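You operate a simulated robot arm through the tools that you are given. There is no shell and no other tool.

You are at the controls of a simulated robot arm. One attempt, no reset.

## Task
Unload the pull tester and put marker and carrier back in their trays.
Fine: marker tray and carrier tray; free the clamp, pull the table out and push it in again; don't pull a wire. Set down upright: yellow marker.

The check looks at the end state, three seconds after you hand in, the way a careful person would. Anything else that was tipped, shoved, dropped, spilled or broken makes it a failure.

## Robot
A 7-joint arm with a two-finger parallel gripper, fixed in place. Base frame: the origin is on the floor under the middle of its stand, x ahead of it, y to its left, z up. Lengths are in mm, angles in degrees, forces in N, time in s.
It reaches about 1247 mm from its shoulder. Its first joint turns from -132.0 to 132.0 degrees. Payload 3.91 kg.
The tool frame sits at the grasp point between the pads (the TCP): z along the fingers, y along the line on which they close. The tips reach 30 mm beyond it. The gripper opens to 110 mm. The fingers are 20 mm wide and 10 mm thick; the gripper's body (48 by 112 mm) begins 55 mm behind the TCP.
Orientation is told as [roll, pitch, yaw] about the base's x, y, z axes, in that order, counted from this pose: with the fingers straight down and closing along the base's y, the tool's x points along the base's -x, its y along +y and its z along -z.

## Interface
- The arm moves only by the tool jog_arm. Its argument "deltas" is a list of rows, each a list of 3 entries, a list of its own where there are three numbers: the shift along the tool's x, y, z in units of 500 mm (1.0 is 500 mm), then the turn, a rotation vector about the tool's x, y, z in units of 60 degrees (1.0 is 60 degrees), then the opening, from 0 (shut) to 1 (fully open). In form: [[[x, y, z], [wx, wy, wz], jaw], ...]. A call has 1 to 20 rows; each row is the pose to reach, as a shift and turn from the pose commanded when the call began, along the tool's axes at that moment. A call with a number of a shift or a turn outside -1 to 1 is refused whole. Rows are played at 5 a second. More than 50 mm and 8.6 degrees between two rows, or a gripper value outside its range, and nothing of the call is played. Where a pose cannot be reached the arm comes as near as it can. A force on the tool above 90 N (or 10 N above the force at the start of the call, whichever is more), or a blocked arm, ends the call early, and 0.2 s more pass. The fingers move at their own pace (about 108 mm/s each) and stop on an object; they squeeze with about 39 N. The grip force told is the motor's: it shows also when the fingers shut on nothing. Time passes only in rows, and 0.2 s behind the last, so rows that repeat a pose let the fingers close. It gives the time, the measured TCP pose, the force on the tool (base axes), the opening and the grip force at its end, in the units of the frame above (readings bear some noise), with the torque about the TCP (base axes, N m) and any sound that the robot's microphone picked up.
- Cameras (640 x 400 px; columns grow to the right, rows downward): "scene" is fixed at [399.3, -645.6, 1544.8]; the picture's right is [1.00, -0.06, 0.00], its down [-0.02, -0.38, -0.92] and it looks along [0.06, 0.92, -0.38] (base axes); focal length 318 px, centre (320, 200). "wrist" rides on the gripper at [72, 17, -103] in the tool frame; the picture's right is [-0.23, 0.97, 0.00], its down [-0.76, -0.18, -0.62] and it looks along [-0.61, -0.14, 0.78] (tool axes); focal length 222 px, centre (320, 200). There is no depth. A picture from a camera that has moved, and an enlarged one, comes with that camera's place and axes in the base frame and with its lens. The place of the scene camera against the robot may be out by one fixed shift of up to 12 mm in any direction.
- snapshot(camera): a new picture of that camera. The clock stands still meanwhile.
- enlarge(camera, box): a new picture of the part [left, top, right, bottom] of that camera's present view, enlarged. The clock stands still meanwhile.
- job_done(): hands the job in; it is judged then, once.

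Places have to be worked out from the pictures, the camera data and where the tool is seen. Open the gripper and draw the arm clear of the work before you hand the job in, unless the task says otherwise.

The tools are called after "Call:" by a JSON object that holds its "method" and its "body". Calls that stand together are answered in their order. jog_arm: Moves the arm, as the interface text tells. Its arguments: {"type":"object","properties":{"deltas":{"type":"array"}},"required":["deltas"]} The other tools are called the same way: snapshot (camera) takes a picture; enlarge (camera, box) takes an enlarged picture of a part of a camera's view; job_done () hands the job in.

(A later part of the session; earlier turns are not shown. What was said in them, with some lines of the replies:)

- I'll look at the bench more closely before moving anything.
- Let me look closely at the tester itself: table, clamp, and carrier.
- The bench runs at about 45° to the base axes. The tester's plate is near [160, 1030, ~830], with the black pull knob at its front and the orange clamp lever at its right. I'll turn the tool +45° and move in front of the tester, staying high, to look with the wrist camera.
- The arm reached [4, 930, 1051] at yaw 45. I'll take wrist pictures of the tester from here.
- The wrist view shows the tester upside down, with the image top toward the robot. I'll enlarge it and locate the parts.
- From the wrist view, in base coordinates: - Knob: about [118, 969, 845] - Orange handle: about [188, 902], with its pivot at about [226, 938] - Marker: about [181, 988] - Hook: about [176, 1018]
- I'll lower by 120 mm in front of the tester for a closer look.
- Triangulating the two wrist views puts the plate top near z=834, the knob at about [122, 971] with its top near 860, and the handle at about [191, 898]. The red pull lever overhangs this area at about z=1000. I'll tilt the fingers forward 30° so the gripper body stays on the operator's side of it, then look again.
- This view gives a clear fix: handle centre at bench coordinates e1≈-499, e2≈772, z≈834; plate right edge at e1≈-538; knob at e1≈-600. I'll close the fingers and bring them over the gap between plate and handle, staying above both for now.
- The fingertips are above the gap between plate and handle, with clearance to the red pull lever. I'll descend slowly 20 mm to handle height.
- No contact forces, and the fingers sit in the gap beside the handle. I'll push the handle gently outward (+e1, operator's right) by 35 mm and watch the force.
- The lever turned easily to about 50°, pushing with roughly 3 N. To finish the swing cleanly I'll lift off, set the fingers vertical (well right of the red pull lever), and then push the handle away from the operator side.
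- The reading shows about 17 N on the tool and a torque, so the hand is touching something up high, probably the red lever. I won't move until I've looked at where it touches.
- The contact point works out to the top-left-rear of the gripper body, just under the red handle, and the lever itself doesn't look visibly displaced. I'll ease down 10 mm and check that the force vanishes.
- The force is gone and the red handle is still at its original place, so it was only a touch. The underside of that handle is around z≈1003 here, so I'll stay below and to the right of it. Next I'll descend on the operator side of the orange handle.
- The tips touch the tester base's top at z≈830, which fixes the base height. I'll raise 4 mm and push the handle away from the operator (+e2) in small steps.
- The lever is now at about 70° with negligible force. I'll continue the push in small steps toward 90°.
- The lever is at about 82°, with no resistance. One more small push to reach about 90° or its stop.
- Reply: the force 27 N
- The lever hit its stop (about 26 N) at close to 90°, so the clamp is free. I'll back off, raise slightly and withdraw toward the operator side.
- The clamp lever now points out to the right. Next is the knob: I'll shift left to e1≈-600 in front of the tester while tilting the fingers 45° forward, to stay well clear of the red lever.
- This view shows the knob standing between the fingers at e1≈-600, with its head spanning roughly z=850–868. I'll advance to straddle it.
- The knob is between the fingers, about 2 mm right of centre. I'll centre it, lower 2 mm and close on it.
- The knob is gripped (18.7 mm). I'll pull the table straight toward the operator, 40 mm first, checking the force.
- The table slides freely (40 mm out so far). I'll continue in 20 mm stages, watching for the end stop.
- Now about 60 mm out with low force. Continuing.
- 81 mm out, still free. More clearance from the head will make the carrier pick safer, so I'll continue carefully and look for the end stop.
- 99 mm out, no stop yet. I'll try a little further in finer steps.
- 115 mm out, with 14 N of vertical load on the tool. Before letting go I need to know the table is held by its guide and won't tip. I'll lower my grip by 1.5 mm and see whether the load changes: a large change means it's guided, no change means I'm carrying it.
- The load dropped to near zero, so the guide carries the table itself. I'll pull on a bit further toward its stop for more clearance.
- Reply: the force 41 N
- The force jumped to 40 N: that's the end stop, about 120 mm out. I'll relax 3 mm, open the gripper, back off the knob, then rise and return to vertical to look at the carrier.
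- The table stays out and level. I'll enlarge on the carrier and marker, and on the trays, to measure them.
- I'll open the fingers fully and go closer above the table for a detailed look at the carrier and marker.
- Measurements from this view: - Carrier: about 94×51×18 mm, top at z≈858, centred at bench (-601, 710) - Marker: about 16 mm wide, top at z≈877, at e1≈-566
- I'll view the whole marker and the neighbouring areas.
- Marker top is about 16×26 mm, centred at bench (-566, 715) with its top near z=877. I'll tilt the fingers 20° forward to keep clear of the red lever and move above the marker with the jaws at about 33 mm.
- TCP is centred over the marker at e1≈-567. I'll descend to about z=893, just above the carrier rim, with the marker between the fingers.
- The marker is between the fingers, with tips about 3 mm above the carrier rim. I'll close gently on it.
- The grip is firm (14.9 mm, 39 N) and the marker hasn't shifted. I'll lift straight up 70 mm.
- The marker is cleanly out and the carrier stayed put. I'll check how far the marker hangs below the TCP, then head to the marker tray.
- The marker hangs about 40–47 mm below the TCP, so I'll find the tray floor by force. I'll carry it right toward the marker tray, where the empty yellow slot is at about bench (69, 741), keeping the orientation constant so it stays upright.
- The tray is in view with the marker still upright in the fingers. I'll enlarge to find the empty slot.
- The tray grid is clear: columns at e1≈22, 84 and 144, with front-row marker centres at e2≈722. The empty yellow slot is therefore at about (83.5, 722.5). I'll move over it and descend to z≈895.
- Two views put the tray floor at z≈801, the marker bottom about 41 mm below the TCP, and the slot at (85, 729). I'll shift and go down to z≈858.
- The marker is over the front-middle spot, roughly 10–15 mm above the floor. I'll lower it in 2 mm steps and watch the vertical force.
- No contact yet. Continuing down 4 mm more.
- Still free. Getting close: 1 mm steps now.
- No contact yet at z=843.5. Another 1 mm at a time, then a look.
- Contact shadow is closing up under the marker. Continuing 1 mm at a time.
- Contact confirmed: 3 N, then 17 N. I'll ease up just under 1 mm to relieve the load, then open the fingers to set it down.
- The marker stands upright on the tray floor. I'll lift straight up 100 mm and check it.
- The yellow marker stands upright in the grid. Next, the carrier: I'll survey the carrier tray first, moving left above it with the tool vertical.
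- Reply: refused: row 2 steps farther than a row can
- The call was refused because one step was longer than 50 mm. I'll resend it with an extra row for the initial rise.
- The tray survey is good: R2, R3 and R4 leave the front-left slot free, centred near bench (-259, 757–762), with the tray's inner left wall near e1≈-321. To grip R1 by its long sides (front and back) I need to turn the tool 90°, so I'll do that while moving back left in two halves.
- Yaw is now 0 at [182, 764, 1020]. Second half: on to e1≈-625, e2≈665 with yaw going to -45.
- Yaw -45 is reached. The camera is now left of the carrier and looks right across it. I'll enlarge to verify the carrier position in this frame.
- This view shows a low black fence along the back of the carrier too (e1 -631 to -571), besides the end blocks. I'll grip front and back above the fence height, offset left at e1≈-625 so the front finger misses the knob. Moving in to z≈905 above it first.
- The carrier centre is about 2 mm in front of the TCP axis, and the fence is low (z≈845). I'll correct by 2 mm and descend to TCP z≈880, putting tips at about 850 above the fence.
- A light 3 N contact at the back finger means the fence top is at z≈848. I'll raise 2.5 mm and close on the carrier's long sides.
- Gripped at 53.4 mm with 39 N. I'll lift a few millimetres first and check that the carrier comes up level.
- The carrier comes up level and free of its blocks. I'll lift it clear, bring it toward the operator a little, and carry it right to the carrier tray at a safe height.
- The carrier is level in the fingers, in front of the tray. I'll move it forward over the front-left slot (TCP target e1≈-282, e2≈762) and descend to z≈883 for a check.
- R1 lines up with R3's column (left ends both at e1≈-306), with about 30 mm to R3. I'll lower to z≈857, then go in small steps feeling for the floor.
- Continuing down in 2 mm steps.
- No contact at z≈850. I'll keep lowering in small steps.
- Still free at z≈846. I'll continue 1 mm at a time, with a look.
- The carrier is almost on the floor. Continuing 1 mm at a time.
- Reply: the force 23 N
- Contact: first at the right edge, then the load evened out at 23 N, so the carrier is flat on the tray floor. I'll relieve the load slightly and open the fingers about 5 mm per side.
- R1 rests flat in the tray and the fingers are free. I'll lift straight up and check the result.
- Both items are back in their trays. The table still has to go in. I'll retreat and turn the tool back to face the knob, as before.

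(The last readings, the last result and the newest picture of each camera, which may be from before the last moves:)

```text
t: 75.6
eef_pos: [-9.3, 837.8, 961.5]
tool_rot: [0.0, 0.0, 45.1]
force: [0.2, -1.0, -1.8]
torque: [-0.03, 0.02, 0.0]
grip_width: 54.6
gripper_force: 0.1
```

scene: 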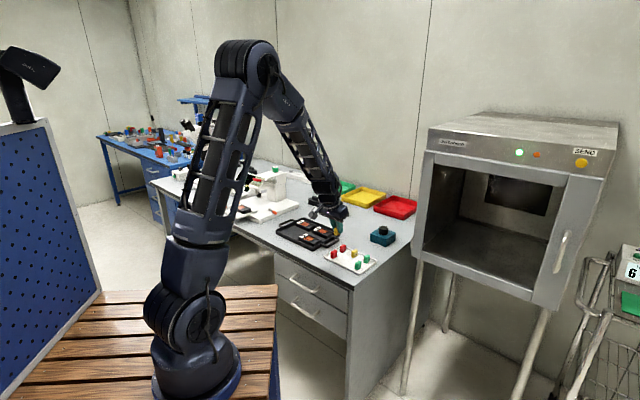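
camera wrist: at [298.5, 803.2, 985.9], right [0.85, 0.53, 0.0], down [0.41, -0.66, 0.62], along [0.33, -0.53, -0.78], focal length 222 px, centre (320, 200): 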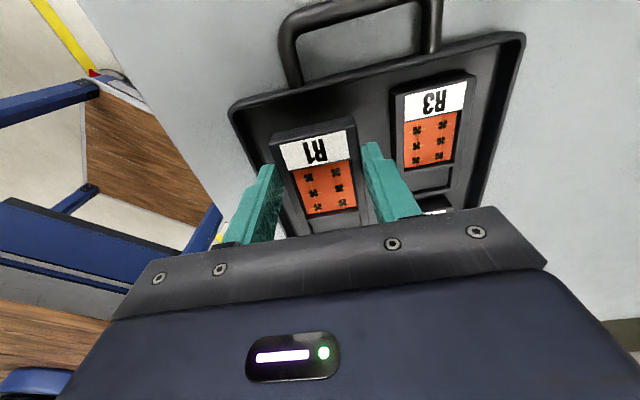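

At bench (-599, 586, 961) with yaw 45. Now I'll tilt the fingers 45° forward and lower to z≈905 in front of the knob.

Call:
{"method": "jog_arm", "body": {"deltas": [[[0, 0, 0.018], [0, -0.125, 0], 0.5], [[0, 0, 0.036], [0, -0.25, 0], 0.5], [[0, 0, 0.055], [0, -0.375, 0], 0.5], [[0, 0, 0.074], [0, -0.5, 0], 0.5], [[0, 0, 0.092], [0, -0.625, 0], 0.5], [[0, 0, 0.112], [0, -0.75, 0], 0.5], [[0, 0, 0.112], [0, -0.75, 0], 0.5]]}}

Call:
{"method": "snapshot", "body": {"camera": "wrist"}}

Call:
{"method": "enlarge", "body": {"camera": "wrist", "box": [210, 80, 434, 220]}}

Call:
{"method": "enlarge", "body": {"camera": "scene", "box": [210, 170, 290, 220]}}

```text
t: 77.2
eef_pos: [-7.2, 840.4, 906.8]
tool_rot: [0.1, -45.2, 45.0]
force: [-0.2, 1.2, 0.0]
torque: [-0.01, 0.0, 0.0]
grip_width: 54.9
gripper_force: 0.0
```

```text
taken
camera wrist: at [-108.1, 764.2, 926.6], right [-0.58, 0.8, 0.16], down [0.19, -0.06, 0.98], along [0.79, 0.6, -0.12], focal length 222 px, centre (320, 200)
```

wrist: 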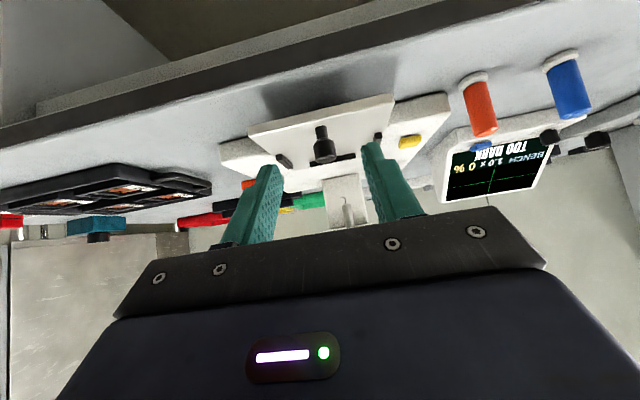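

```text
2.86 times, centred on (322, 150) of wrist
camera zoom: at [-108.1, 764.2, 926.6], right [-0.58, 0.8, 0.16], down [0.19, -0.06, 0.98], along [0.79, 0.6, -0.12], focal length 635 px, centre (314, 343)
```

zoom: 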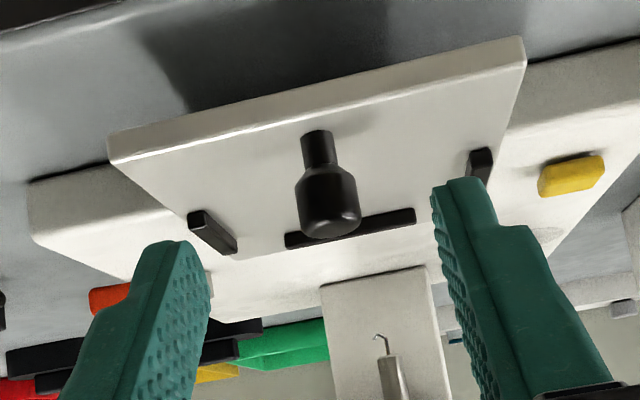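

```text
8.00 times, centred on (250, 195) of scene
camera zoom: at [399.3, -645.6, 1544.8], right [1.0, -0.06, 0.0], down [-0.02, -0.38, -0.92], along [0.06, 0.92, -0.38], focal length 2543 px, centre (880, 240)
```

zoom: 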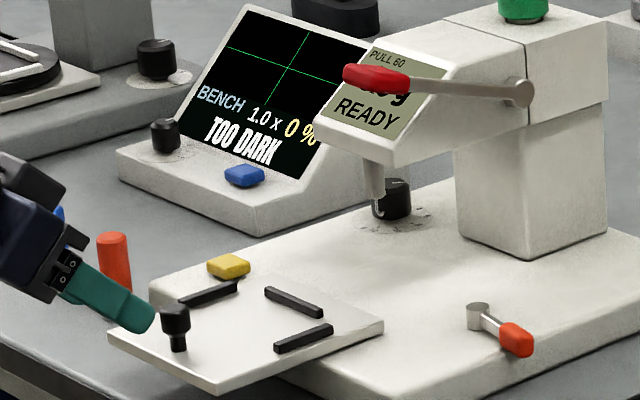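

The knob is straight ahead at e2≈653, between the fingers. I'll advance to straddle it and close, as I did before.

Call:
{"method": "jog_arm", "body": {"deltas": [[[0.0198, 0.0024, 0.0764], [0, 0, 0], 0.5], [[-0.004, 0.0024, 0.1], [0, 0, 0], 0.5], [[-0.0283, 0.0024, 0.1253], [0, 0, 0], 0.5], [[-0.0283, 0.0024, 0.1253], [0, 0, 0], 0.5]]}}

Call:
{"method": "enlarge", "body": {"camera": "wrist", "box": [210, 80, 434, 220]}}

```text
t: 78.2
eef_pos: [29.1, 879.6, 871.7]
tool_rot: [0.1, -45.0, 45.0]
force: [0.1, 0.6, 0.1]
torque: [0.0, -0.03, 0.02]
grip_width: 55.2
gripper_force: 0.0
```

```text
2.86 times, centred on (322, 150) of wrist
camera zoom: at [-71.3, 804.8, 893.3], right [-0.58, 0.8, 0.16], down [0.2, -0.06, 0.98], along [0.79, 0.59, -0.12], focal length 635 px, centre (314, 343)
```

zoom: 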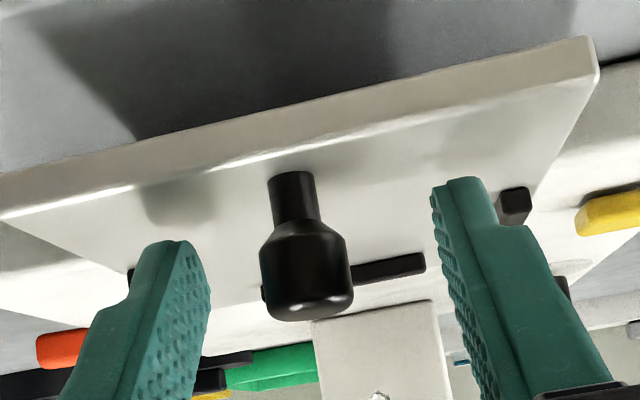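

The knob is well placed. I'll centre by about 1 mm and close on it.

Call:
{"method": "jog_arm", "body": {"deltas": [[[0, -0.0024, 0], [0, 0, 0], 0.5], [[0, -0.0024, 0], [0, 0, 0], 0.3], [[0, -0.0024, 0], [0, 0, 0], 0.1], [[0, -0.0024, 0], [0, 0, 0], 0.1]]}}

Call:
{"method": "jog_arm", "body": {"deltas": [[[-0.0071, 0, 0.0071], [0, 0, 0], 0.1], [[-0.0141, 0, 0.0141], [0, 0, 0], 0.1], [[-0.0212, 0, 0.0212], [0, 0, 0], 0.1], [[-0.0283, 0, 0.0283], [0, 0, 0], 0.1], [[-0.0354, 0, 0.0354], [0, 0, 0], 0.1], [[-0.0424, 0, 0.0424], [0, 0, 0], 0.1], [[-0.0495, 0, 0.0495], [0, 0, 0], 0.1], [[-0.0566, 0, 0.0566], [0, 0, 0], 0.1]]}}

Call:
{"method": "enlarge", "body": {"camera": "scene", "box": [210, 170, 290, 220]}}

```text
t: 79.2
eef_pos: [30.0, 877.8, 872.6]
tool_rot: [0.1, -45.0, 45.1]
force: [-0.3, 0.8, -0.3]
torque: [-0.02, 0.02, 0.01]
grip_width: 18.6
gripper_force: 45.3
```

```text
t: 81.0
eef_pos: [59.2, 906.3, 872.1]
tool_rot: [0.1, -45.1, 45.0]
force: [-3.2, 2.6, 1.8]
torque: [0.42, -0.36, 0.05]
grip_width: 18.5
gripper_force: 44.9
```

```text
8.00 times, centred on (250, 195) of scene
camera zoom: at [399.3, -645.6, 1544.8], right [1.0, -0.06, 0.0], down [-0.02, -0.38, -0.92], along [0.06, 0.92, -0.38], focal length 2543 px, centre (880, 240)
```

zoom: 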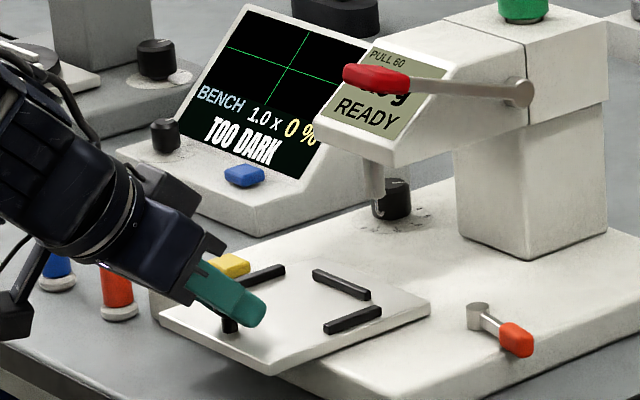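

The table is sliding in, 40 mm so far with low force. I'll continue 60 mm more.

Call:
{"method": "jog_arm", "body": {"deltas": [[[-0.0085, 0, 0.0085], [0, 0, 0], 0.1], [[-0.017, 0, 0.017], [0, 0, 0], 0.1], [[-0.0255, 0, 0.0255], [0, 0, 0], 0.1], [[-0.0339, 0, 0.0339], [0, 0, 0], 0.1], [[-0.0424, 0, 0.0424], [0, 0, 0], 0.1], [[-0.0509, 0, 0.0509], [0, 0, 0], 0.1], [[-0.0594, 0, 0.0594], [0, 0, 0], 0.1], [[-0.0679, 0, 0.0679], [0, 0, 0], 0.1], [[-0.0764, 0, 0.0764], [0, 0, 0], 0.1], [[-0.0849, 0, 0.0849], [0, 0, 0], 0.1]]}}

Call:
{"method": "enlarge", "body": {"camera": "scene", "box": [210, 170, 290, 220]}}

```text
t: 83.2
eef_pos: [101.3, 948.1, 872.6]
tool_rot: [0.1, -45.0, 44.9]
force: [-7.8, 7.5, 17.1]
torque: [0.03, 0.25, 0.06]
grip_width: 18.4
gripper_force: 45.0
```

```text
8.00 times, centred on (250, 195) of scene
camera zoom: at [399.3, -645.6, 1544.8], right [1.0, -0.06, 0.0], down [-0.02, -0.38, -0.92], along [0.06, 0.92, -0.38], focal length 2543 px, centre (880, 240)
```

zoom: 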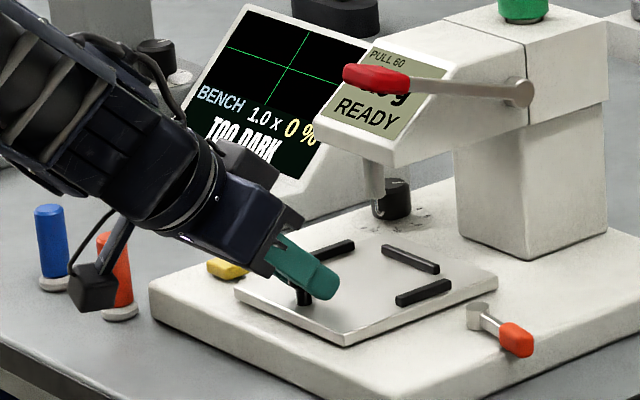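

100 mm in, about 20 mm to go. I'll relieve the small side and vertical load, then continue.

Call:
{"method": "jog_arm", "body": {"deltas": [[[-0.0021, 0.002, -0.0021], [0, 0, 0], 0.1], [[-0.0078, 0.002, 0.0036], [0, 0, 0], 0.1], [[-0.0134, 0.002, 0.0092], [0, 0, 0], 0.1], [[-0.0191, 0.002, 0.0149], [0, 0, 0], 0.1], [[-0.0233, 0.002, 0.0191], [0, 0, 0], 0.1]]}}

```text
t: 84.4
eef_pos: [111.2, 961.6, 871.5]
tool_rot: [0.1, -45.0, 45.0]
force: [7.4, -9.2, -1.7]
torque: [-0.29, 0.1, -0.17]
grip_width: 18.3
gripper_force: 45.2
```

Now at e2≈758.6; the home position was ≈764. Final few millimetres in 2 mm steps, feeling for the stop.

Call:
{"method": "jog_arm", "body": {"deltas": [[[-0.0028, 0.001, 0.0028], [0, 0, 0], 0.1], [[-0.0057, 0.001, 0.0057], [0, 0, 0], 0.1]]}}

Call:
{"method": "jog_arm", "body": {"deltas": [[[-0.0028, 0, 0.0028], [0, 0, 0], 0.1]]}}

```text
t: 85.0
eef_pos: [114.9, 963.3, 872.9]
tool_rot: [-0.1, -45.0, 44.9]
force: [11.8, -15.9, -6.2]
torque: [-0.2, -0.2, -0.18]
grip_width: 18.6
gripper_force: 45.1
```

```text
t: 85.4
eef_pos: [115.9, 962.9, 871.9]
tool_rot: [-0.1, -44.8, 45.0]
force: [7.2, -42.4, -6.3]
torque: [-0.5, -0.36, -0.39]
grip_width: 18.3
gripper_force: 45.1
```

The resistance rose to 25 N at e2≈763, so the table is at its inner stop. I'll relax the side load, then compare the table with its original place.

Call:
{"method": "jog_arm", "body": {"deltas": [[[0.0007, -0.003, -0.0007], [0, 0, 0], 0.1], [[0.0007, -0.003, -0.0007], [0, 0, 0], 0.1]]}}

Call:
{"method": "enlarge", "body": {"camera": "scene", "box": [235, 190, 283, 220]}}

```text
t: 86.0
eef_pos: [116.0, 964.2, 872.8]
tool_rot: [0.1, -45.0, 45.1]
force: [1.2, -19.8, -20.1]
torque: [-0.36, 0.13, -0.08]
grip_width: 18.2
gripper_force: 45.4
```

```text
13.33 times, centred on (259, 205) of scene
camera zoom: at [399.3, -645.6, 1544.8], right [1.0, -0.06, 0.0], down [-0.02, -0.38, -0.92], along [0.06, 0.92, -0.38], focal length 4239 px, centre (1133, 133)
```

zoom: 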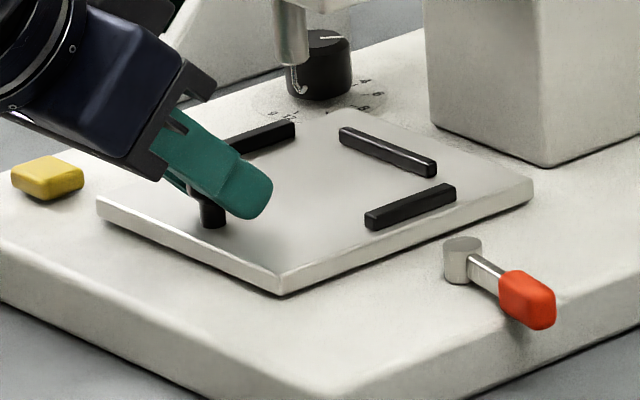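

The table is exactly back at its original place; the plate corners match the first picture. I'll open the fingers and back straight off the knob.

Call:
{"method": "jog_arm", "body": {"deltas": [[[0, 0, 0], [0, 0, 0], 0.3], [[0, 0, 0], [0, 0, 0], 0.5], [[0, 0, 0], [0, 0, 0], 0.5], [[0.03, 0, -0.03], [0, 0, 0], 0.5], [[0.0849, 0, -0.0849], [0, 0, 0], 0.5], [[0.14, 0, -0.14], [0, 0, 0], 0.5], [[0.14, 0, -0.14], [0, 0, 0], 0.5]]}}

Call:
{"method": "enlarge", "body": {"camera": "scene", "box": [218, 160, 298, 220]}}

Call:
{"method": "snapshot", "body": {"camera": "wrist"}}

```text
t: 87.6
eef_pos: [44.5, 894.2, 872.5]
tool_rot: [0.0, -44.9, 44.9]
force: [0.7, -0.2, 0.1]
torque: [-0.03, 0.02, 0.0]
grip_width: 55.0
gripper_force: 0.1
```

```text
6.67 times, centred on (258, 190) of scene
camera zoom: at [399.3, -645.6, 1544.8], right [1.0, -0.06, 0.0], down [-0.02, -0.38, -0.92], along [0.06, 0.92, -0.38], focal length 2120 px, centre (733, 267)
```

zoom: 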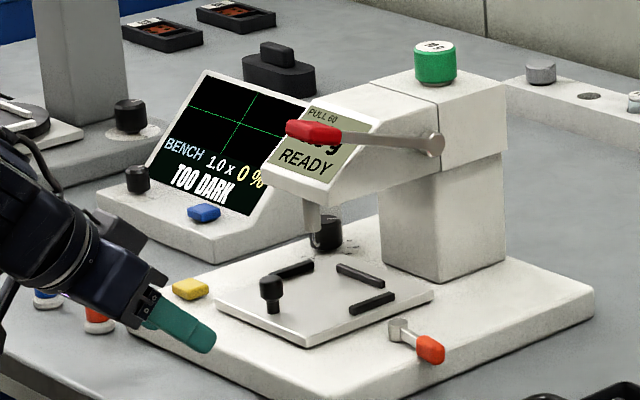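

```text
taken
camera wrist: at [-55.2, 819.1, 893.0], right [-0.58, 0.8, 0.16], down [0.2, -0.06, 0.98], along [0.79, 0.59, -0.12], focal length 222 px, centre (320, 200)
```

wrist: 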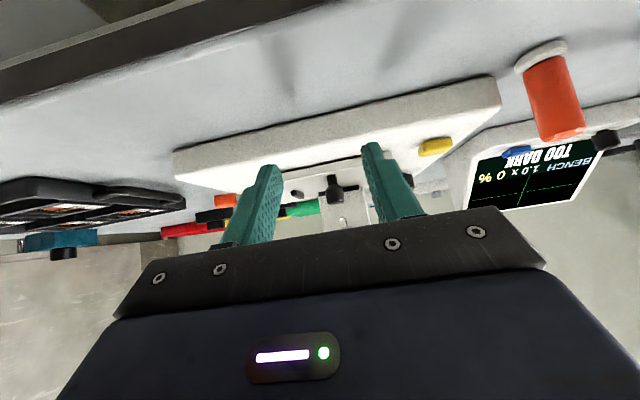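

The table stays home with the knob and lever untouched. I'll rise away, return to vertical and park well clear of the bench work.

Call:
{"method": "jog_arm", "body": {"deltas": [[[0, 0, -0.0849], [0, 0, 0], 0.5], [[0, 0, -0.1697], [0, 0, 0], 0.5], [[-0.0424, 0, -0.2404], [0, 0, 0], 0.5], [[-0.055, 0, -0.252], [0, 0.125, 0], 0.5], [[-0.067, 0, -0.264], [0, 0.25, 0], 0.5], [[-0.079, 0, -0.276], [0, 0.375, 0], 0.5], [[-0.091, 0, -0.288], [0, 0.5, 0], 0.5], [[-0.102, 0, -0.3], [0, 0.625, 0], 0.5], [[-0.1131, 0, -0.3111], [0, 0.75, 0], 0.5], [[-0.1131, 0, -0.3111], [0, 0.75, 0], 0.5]]}}

Call:
{"method": "jog_arm", "body": {"deltas": [[[0.033, -0.073, -0.006], [0, 0, 0], 0.7], [[0.067, -0.145, -0.012], [0, 0, 0], 0.8], [[0.1, -0.218, -0.018], [0, 0, 0], 0.9], [[0.134, -0.29, -0.024], [0, 0, 0], 1], [[0.168, -0.363, -0.03], [0, 0, 0], 1], [[0.2, -0.436, -0.036], [0, 0, 0], 1], [[0.235, -0.508, -0.042], [0, 0, 0], 1], [[0.268, -0.58, -0.048], [0, 0, 0], 1], [[0.302, -0.654, -0.054], [0, 0, 0], 1], [[0.302, -0.654, -0.054], [0, 0, 0], 1]]}}

Call:
{"method": "snapshot", "body": {"camera": "scene"}}

Call:
{"method": "enlarge", "body": {"camera": "scene", "box": [200, 150, 330, 231]}}

Call:
{"method": "enlarge", "body": {"camera": "scene", "box": [270, 170, 430, 270]}}

```text
t: 89.8
eef_pos: [-3.1, 843.3, 1023.6]
tool_rot: [0.0, 0.1, 44.9]
force: [0.5, 0.6, 0.3]
torque: [0.0, -0.03, 0.05]
grip_width: 55.2
gripper_force: 0.0
```

```text
t: 92.0
eef_pos: [120.1, 503.8, 1051.6]
tool_rot: [0.1, 0.1, 45.1]
force: [-0.1, -0.5, 0.7]
torque: [-0.01, 0.02, 0.01]
grip_width: 109.7
gripper_force: 0.1
```

```text
taken
```

scene: 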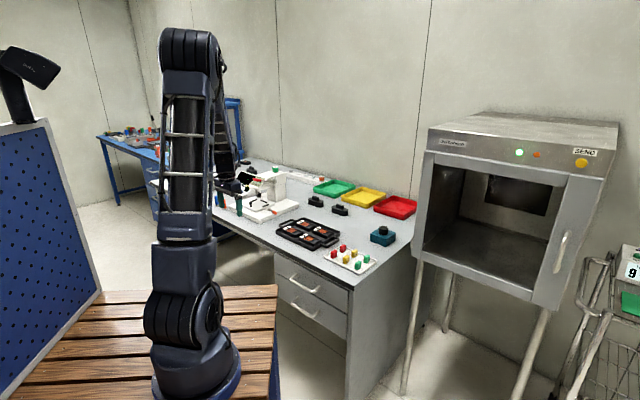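

```text
4.92 times, centred on (265, 190) of scene
camera zoom: at [399.3, -645.6, 1544.8], right [1.0, -0.06, 0.0], down [-0.02, -0.38, -0.92], along [0.06, 0.92, -0.38], focal length 1565 px, centre (591, 247)
```

zoom: 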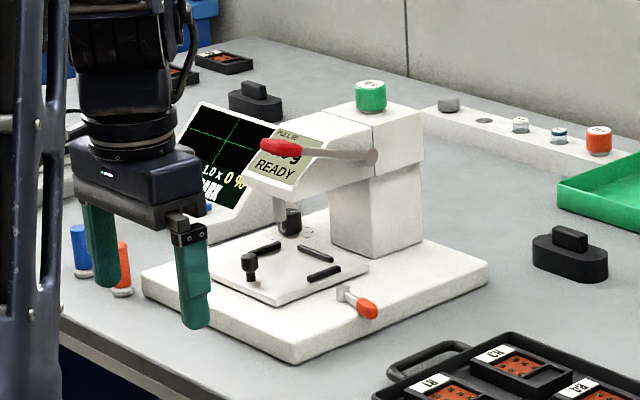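

```text
4.00 times, centred on (350, 220) of scene
camera zoom: at [399.3, -645.6, 1544.8], right [1.0, -0.06, 0.0], down [-0.02, -0.38, -0.92], along [0.06, 0.92, -0.38], focal length 1272 px, centre (200, 120)
```

zoom: 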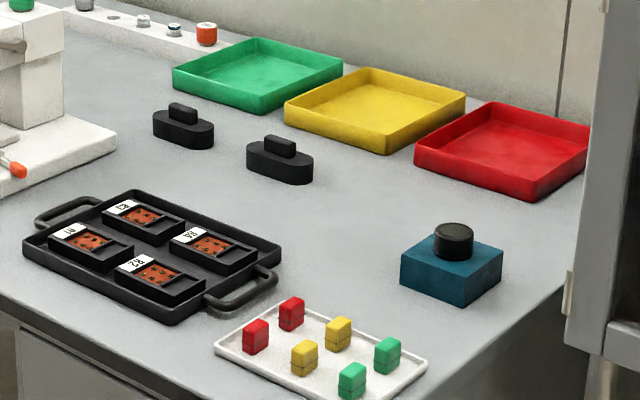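

Everything looks right. I'll check the tester's display and the hook against the first picture before handing in.

Call:
{"method": "enlarge", "body": {"camera": "scene", "box": [236, 160, 300, 200]}}

Call:
{"method": "enlarge", "body": {"camera": "scene", "box": [318, 235, 382, 275]}}

Call:
{"method": "enlarge", "body": {"camera": "scene", "box": [274, 212, 346, 257]}}

```text
10.00 times, centred on (268, 180) of scene
camera zoom: at [399.3, -645.6, 1544.8], right [1.0, -0.06, 0.0], down [-0.02, -0.38, -0.92], along [0.06, 0.92, -0.38], focal length 3179 px, centre (840, 400)
```

zoom: 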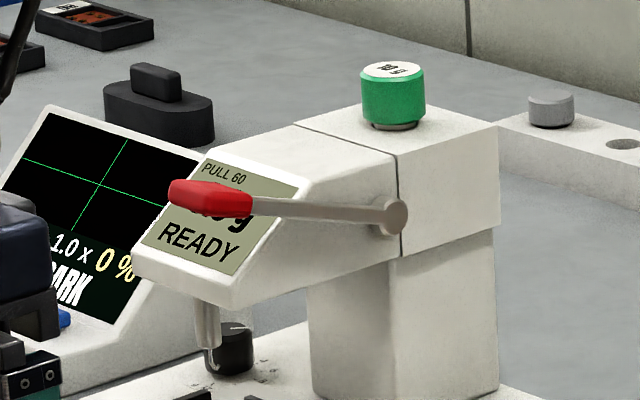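

```text
10.00 times, centred on (350, 255) of scene
camera zoom: at [399.3, -645.6, 1544.8], right [1.0, -0.06, 0.0], down [-0.02, -0.38, -0.92], along [0.06, 0.92, -0.38], focal length 3179 px, centre (20, -350)
```

zoom: 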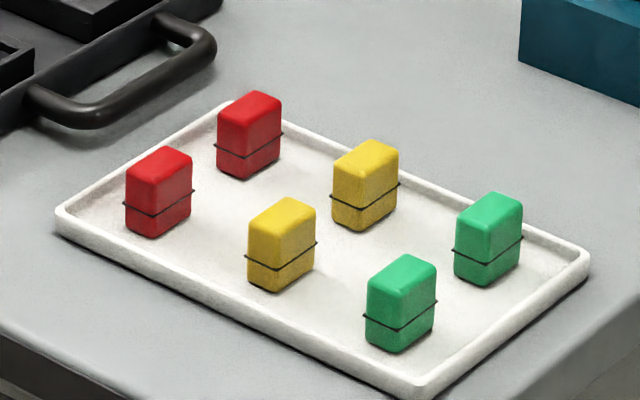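

```text
8.89 times, centred on (310, 234) of scene
camera zoom: at [399.3, -645.6, 1544.8], right [1.0, -0.06, 0.0], down [-0.02, -0.38, -0.92], along [0.06, 0.92, -0.38], focal length 2826 px, centre (409, -107)
```

zoom: 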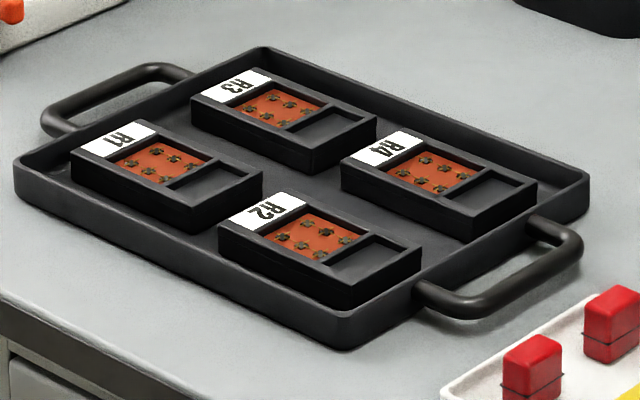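

The tester matches its first picture: lever up, READY showing, hook untouched, table in. The yellow marker stands upright in the marker tray, carrier R1 lies flat in the carrier tray, and the arm is parked clear with the gripper open. I'm handing in.

Call:
{"method": "job_done", "body": {}}

```text
The job is handed in.
```

I unloaded the pull tester and handed the job in; I haven't seen the result of the check.

- **Marker:** the yellow marker stands upright in the empty front-middle spot of the marker tray.
- **Carrier:** R1 lies flat in the free front-left place of the carrier tray, in line with R3.
- **Table:** it is pushed back in against its stop, and the last picture matches its original position.
- **Clamp:** I left the orange lever in the freed position, because the task said to free it but not to close it again.
- **Contact:** while I was swinging the clamp, the gripper pressed against something on the tester, most likely the underside of the red pull lever, at about 17 N. I backed off at once. The lever looked unmoved and no wire was pulled. The display still shows READY, and nothing on the tester looks disturbed in the final pictures.

The arm is parked clear of the bench with the gripper open.
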